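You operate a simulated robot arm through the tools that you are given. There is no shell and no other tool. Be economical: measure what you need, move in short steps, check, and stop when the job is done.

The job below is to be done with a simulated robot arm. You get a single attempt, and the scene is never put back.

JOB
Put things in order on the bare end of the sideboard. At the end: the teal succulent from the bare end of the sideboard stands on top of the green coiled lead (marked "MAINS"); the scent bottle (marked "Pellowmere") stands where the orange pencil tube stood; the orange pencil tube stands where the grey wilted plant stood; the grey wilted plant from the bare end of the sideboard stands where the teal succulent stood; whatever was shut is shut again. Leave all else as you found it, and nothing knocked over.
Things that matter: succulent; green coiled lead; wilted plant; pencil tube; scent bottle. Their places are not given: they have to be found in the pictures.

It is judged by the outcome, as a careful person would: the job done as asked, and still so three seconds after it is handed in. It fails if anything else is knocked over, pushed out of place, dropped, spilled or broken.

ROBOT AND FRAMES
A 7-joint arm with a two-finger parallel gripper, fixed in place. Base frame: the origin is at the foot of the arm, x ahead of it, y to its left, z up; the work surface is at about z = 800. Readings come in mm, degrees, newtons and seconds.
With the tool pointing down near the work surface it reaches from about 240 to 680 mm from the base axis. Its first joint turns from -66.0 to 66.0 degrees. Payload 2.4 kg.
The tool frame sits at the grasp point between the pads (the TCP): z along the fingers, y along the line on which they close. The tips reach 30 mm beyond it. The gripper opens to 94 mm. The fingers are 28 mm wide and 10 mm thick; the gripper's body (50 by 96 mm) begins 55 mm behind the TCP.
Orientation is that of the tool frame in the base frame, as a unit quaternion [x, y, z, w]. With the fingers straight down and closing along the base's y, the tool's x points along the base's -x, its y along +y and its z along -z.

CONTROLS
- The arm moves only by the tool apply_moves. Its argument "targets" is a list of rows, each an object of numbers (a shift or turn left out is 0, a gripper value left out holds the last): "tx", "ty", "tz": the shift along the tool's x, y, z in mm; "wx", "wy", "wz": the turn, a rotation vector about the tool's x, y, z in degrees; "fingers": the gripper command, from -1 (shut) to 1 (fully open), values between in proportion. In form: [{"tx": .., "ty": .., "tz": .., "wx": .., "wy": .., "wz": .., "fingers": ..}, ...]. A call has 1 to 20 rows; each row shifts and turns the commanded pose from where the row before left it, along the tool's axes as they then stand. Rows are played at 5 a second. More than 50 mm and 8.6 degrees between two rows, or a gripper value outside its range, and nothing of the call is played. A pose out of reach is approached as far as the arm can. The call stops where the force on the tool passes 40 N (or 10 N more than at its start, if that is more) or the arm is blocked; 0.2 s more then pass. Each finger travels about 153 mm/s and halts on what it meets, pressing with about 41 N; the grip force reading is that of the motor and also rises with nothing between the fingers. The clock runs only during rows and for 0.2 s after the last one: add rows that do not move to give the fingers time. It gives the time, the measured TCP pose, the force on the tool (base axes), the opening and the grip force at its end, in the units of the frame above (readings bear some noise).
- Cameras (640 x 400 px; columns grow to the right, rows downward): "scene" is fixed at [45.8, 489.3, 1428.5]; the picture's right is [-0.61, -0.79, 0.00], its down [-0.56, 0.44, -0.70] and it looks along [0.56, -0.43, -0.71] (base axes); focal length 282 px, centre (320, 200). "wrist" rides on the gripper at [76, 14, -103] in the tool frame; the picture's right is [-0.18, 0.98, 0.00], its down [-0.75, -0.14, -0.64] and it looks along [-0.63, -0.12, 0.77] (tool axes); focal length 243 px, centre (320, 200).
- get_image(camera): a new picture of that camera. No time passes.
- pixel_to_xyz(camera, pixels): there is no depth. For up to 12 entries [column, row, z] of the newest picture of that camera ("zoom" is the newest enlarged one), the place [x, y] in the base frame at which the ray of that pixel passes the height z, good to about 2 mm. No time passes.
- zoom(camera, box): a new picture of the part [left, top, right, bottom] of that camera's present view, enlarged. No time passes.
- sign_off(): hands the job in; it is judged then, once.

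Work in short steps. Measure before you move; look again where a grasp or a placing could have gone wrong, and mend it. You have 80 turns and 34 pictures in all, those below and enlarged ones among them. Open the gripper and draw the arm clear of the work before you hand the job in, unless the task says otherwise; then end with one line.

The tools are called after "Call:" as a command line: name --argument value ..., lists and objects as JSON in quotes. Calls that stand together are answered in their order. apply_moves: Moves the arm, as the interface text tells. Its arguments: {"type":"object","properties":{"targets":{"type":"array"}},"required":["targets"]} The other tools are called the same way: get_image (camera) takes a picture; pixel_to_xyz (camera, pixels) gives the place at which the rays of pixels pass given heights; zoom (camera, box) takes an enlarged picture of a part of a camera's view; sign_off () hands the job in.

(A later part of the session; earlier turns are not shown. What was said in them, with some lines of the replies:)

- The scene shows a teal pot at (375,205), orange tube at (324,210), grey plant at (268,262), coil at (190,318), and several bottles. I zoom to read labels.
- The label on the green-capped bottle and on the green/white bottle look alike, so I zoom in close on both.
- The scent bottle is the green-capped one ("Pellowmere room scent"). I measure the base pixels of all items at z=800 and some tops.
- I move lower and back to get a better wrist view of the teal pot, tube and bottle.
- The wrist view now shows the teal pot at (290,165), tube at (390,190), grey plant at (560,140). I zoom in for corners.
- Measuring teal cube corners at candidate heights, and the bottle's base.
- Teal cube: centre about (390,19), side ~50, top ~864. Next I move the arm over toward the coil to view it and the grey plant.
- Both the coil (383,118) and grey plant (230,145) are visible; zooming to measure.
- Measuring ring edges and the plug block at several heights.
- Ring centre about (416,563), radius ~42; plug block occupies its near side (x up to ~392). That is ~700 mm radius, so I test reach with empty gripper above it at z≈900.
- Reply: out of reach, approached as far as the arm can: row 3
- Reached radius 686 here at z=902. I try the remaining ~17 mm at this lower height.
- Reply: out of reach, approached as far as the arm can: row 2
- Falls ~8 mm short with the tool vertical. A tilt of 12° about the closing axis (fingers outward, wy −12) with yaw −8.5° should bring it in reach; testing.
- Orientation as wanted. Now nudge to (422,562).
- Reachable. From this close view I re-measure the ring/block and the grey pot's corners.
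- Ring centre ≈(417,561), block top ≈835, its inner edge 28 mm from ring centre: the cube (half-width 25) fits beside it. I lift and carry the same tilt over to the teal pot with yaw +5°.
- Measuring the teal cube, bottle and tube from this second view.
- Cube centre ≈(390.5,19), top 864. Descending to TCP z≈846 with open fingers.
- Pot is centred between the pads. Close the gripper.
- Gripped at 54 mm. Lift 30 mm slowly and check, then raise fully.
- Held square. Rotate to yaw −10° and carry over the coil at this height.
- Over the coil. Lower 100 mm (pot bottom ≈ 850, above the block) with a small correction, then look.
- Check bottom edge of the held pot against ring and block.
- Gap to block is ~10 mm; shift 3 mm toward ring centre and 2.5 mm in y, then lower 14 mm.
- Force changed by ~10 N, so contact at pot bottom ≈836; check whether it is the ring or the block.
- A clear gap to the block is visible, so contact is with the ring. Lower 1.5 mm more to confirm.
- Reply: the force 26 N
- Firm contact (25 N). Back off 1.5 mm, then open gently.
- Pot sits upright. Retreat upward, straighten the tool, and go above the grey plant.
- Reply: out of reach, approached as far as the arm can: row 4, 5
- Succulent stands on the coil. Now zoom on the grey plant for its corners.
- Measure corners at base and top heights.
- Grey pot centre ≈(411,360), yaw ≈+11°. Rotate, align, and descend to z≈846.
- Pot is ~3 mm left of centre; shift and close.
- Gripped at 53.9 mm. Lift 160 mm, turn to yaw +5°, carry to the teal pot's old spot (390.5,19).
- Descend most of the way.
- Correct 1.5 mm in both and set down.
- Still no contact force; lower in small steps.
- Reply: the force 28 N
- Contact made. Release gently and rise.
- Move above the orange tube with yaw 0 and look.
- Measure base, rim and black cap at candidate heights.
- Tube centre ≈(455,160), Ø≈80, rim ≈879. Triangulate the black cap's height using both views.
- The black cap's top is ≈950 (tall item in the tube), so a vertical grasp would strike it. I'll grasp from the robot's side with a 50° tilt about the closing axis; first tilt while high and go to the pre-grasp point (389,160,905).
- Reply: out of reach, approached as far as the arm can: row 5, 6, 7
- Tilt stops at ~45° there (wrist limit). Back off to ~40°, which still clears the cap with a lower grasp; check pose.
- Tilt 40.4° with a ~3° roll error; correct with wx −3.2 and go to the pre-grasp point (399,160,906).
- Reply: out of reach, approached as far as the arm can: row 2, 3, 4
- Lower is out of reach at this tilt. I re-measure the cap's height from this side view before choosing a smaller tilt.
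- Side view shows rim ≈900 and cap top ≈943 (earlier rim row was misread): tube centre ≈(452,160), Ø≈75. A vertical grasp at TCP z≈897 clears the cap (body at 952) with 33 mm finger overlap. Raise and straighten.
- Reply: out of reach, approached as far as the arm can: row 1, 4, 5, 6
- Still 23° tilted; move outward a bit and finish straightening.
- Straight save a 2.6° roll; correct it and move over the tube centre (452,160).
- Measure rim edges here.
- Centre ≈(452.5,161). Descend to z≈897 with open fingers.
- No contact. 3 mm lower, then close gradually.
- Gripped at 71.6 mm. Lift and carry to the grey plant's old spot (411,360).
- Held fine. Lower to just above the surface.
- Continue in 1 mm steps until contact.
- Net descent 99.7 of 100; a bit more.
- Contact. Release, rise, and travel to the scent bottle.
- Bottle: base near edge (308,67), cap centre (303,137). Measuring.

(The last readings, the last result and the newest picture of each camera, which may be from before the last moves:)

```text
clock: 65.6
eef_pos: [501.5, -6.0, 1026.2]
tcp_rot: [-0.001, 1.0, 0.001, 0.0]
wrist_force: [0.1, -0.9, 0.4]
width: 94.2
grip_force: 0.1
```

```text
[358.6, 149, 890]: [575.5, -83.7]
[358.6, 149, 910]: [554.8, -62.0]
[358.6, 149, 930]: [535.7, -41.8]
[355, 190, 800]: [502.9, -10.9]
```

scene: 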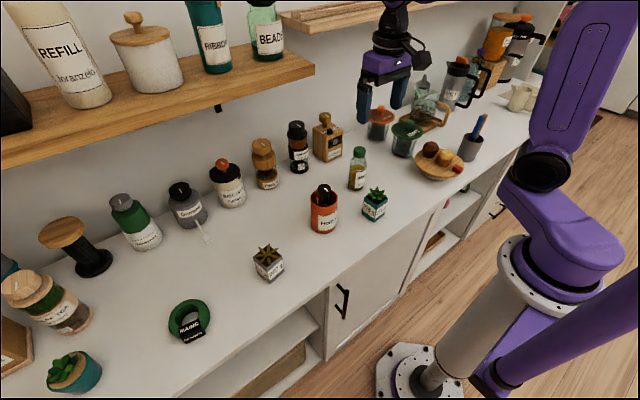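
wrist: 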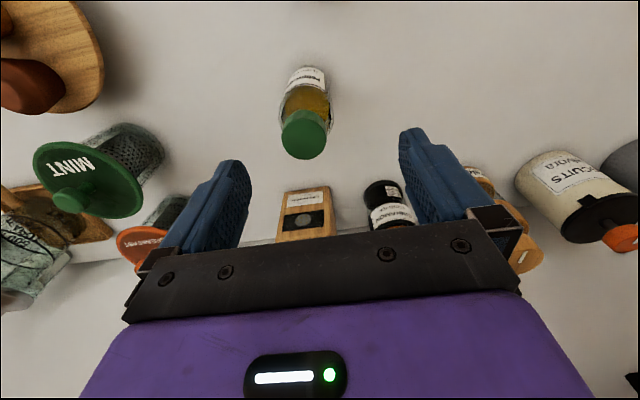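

Bottle centre ≈(513,−20), Ø≈55, cap top ≈952. Grasp at TCP z≈904 keeps the body above the cap. Move over and descend partly, then look.

Call:
apply_moves --targets '[{"tx": -11.5, "ty": -14}, {"tz": 40}, {"tz": 35}, {"tz": 20}, {"tz": 15}, {"tz": 6}, {}, {}]'

Call:
get_image --camera "wrist"

```text
clock: 67.4
eef_pos: [513.6, -19.2, 910.8]
tcp_rot: [-0.001, 1.0, 0.0, 0.0]
wrist_force: [0.0, -0.2, -0.2]
width: 94.0
grip_force: 0.1
```

```text
2 pictures are left
```

wrist: 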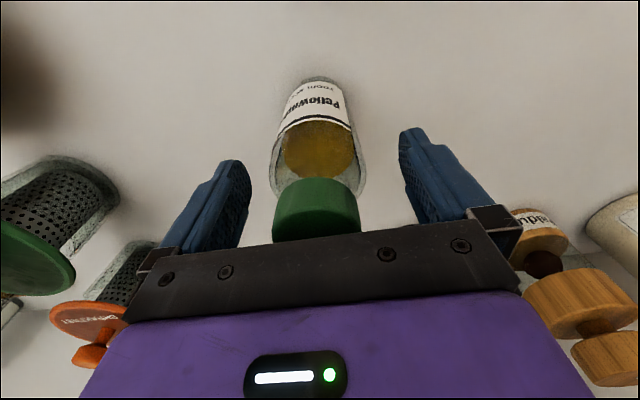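

Check shoulder height: where ray of the widest points meets x≈513.

Call:
pixel_to_xyz --camera "wrist" --pixels '[[270, 168, 880], [366, 165, 880], [270, 168, 895], [366, 165, 895], [318, 182, 900], [318, 182, 910], [317, 77, 800], [273, 215, 920], [361, 210, 920]]'

```text
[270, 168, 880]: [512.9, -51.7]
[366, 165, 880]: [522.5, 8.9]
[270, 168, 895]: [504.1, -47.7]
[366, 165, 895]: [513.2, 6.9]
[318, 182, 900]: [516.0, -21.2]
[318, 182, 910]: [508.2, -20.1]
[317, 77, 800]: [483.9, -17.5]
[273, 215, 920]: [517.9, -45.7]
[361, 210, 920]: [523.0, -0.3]
```

Cylinder top ≈890, so I want the tips as low as the cap allows; lower to ≈904 first then small force-checked steps.

Call:
apply_moves --targets '[{"ty": -1.5, "tz": 3}, {"tz": 3}, {}]'

Call:
apply_moves --targets '[{"tz": 2}, {}]'

Call:
apply_moves --targets '[{"tz": 1.5}, {}]'

```text
clock: 68.2
eef_pos: [514.4, -21.8, 904.5]
tcp_rot: [0.0, 1.0, 0.001, 0.0]
wrist_force: [-0.2, -0.1, 0.0]
width: 94.2
grip_force: 0.0
```

```text
clock: 68.8
eef_pos: [513.7, -21.9, 902.2]
tcp_rot: [-0.001, 1.0, 0.001, 0.0]
wrist_force: [-1.0, -0.2, 0.6]
width: 94.1
grip_force: 0.0
```

```text
clock: 69.4
eef_pos: [513.1, -21.3, 900.7]
tcp_rot: [-0.001, 1.0, 0.001, 0.0]
wrist_force: [0.2, 0.1, -0.6]
width: 93.7
grip_force: 0.1
```

Still free; two more small steps.

Call:
apply_moves --targets '[{"tz": 1.5}, {}]'

Call:
apply_moves --targets '[{"tz": 1.5}, {}]'

Call:
apply_moves --targets '[{"tz": 1.2}, {}]'

```text
clock: 70.0
eef_pos: [513.6, -21.2, 897.5]
tcp_rot: [-0.001, 1.0, 0.0, 0.001]
wrist_force: [0.0, -1.2, 1.0]
width: 94.1
grip_force: 0.0
```

```text
clock: 70.6
eef_pos: [512.7, -21.2, 898.0]
tcp_rot: [-0.001, 1.0, 0.001, 0.0]
wrist_force: [-0.9, -0.7, -0.2]
width: 93.7
grip_force: 0.0
```

```text
clock: 71.2
eef_pos: [511.7, -20.9, 895.4]
tcp_rot: [-0.001, 1.0, 0.001, -0.001]
wrist_force: [-0.5, -0.5, 0.7]
width: 94.0
grip_force: 0.1
```

TCP ≈896, no contact; that gives >20 mm pad overlap. Close gradually.

Call:
apply_moves --targets '[{"fingers": 0.5}, {"fingers": 0.3}, {"fingers": -1}, {}, {}]'

Call:
apply_moves --targets '[{"tz": -5}, {"tz": -5}, {}]'

```text
clock: 72.4
eef_pos: [511.7, -20.5, 895.8]
tcp_rot: [-0.001, 1.0, 0.001, 0.0]
wrist_force: [-2.1, 1.4, 2.7]
width: 50.5
grip_force: 40.9
```

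```text
clock: 73.2
eef_pos: [513.6, -20.2, 907.7]
tcp_rot: [0.0, 1.0, 0.001, 0.0]
wrist_force: [0.1, 0.2, -3.6]
width: 50.5
grip_force: 41.0
```

Held. Raise further and carry to the tube's old spot (451,161).

Call:
apply_moves --targets '[{"tz": -30}, {"tz": -40}, {}, {"tx": 12, "ty": 36.3}, {"tx": 12, "ty": 36.3}, {"tx": 12, "ty": 36.3}, {"tx": 12, "ty": 36.3}, {"tx": 12, "ty": 36.3}, {}, {}]'

Call:
apply_moves --targets '[{"tz": 35}, {"tz": 30}, {"tz": 10}, {}, {}]'

```text
clock: 75.4
eef_pos: [454.8, 160.9, 978.5]
tcp_rot: [-0.001, 1.0, 0.002, 0.0]
wrist_force: [-0.3, -0.7, -3.3]
width: 50.9
grip_force: 41.1
```

```text
clock: 76.6
eef_pos: [453.0, 160.3, 901.5]
tcp_rot: [-0.001, 1.0, 0.001, 0.001]
wrist_force: [-0.5, -0.8, -3.8]
width: 50.7
grip_force: 41.2
```

Lifted 80, lowered 75; set down in small steps.

Call:
apply_moves --targets '[{"tz": 2.5}, {"tz": 1.5}, {}]'

Call:
apply_moves --targets '[{"tz": 0.8}, {}]'

Call:
apply_moves --targets '[{"tz": 0.5}, {}]'

```text
clock: 77.4
eef_pos: [451.7, 160.0, 898.3]
tcp_rot: [-0.001, 1.0, 0.001, 0.0]
wrist_force: [1.0, -1.0, -3.2]
width: 50.6
grip_force: 41.2
```

```text
clock: 78.0
eef_pos: [451.5, 161.8, 897.2]
tcp_rot: [-0.001, 1.0, 0.001, 0.001]
wrist_force: [0.5, -0.3, -3.3]
width: 50.8
grip_force: 40.7
```

```text
clock: 78.6
eef_pos: [452.4, 160.8, 897.1]
tcp_rot: [-0.001, 1.0, 0.001, 0.0]
wrist_force: [-2.2, 0.2, 1.6]
width: 50.8
grip_force: 40.7
```

Contact. Release gently, rise, and draw the arm clear so the scene camera sees everything.

Call:
apply_moves --targets '[{"fingers": 0.15}, {"fingers": 0.4}, {"fingers": 1}, {}, {"tz": -30}, {"tz": -45}, {"tz": -45}, {"tz": -45}, {"tz": -45}, {"ty": -45}, {"ty": -45}, {"ty": -45}, {}, {}]'

Call:
get_image --camera "scene"

```text
clock: 81.6
eef_pos: [453.0, 25.8, 1106.4]
tcp_rot: [0.0, 1.0, 0.001, 0.0]
wrist_force: [-0.2, 0.0, 0.2]
width: 94.1
grip_force: 0.0
```

```text
1 pictures are left
```

scene: 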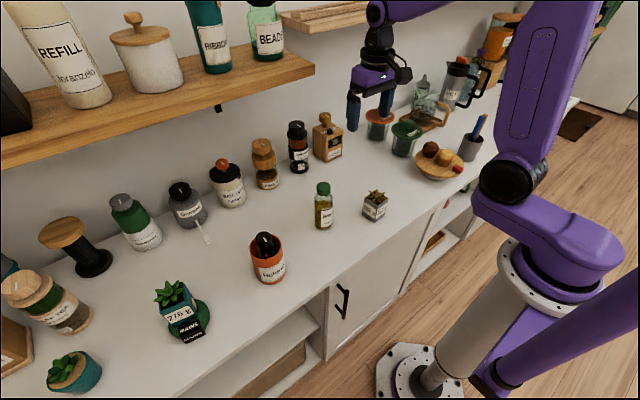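

All four items stand upright in their intended places, the arm is clear and the gripper is open; handing in.

Call:
sign_off

```text
The job is handed in.
```

The job is handed in: the final picture shows the succulent on the coil, the scent bottle where the tube was, the tube where the wilted plant was, and the wilted plant where the succulent was, all upright; nothing had to be opened.
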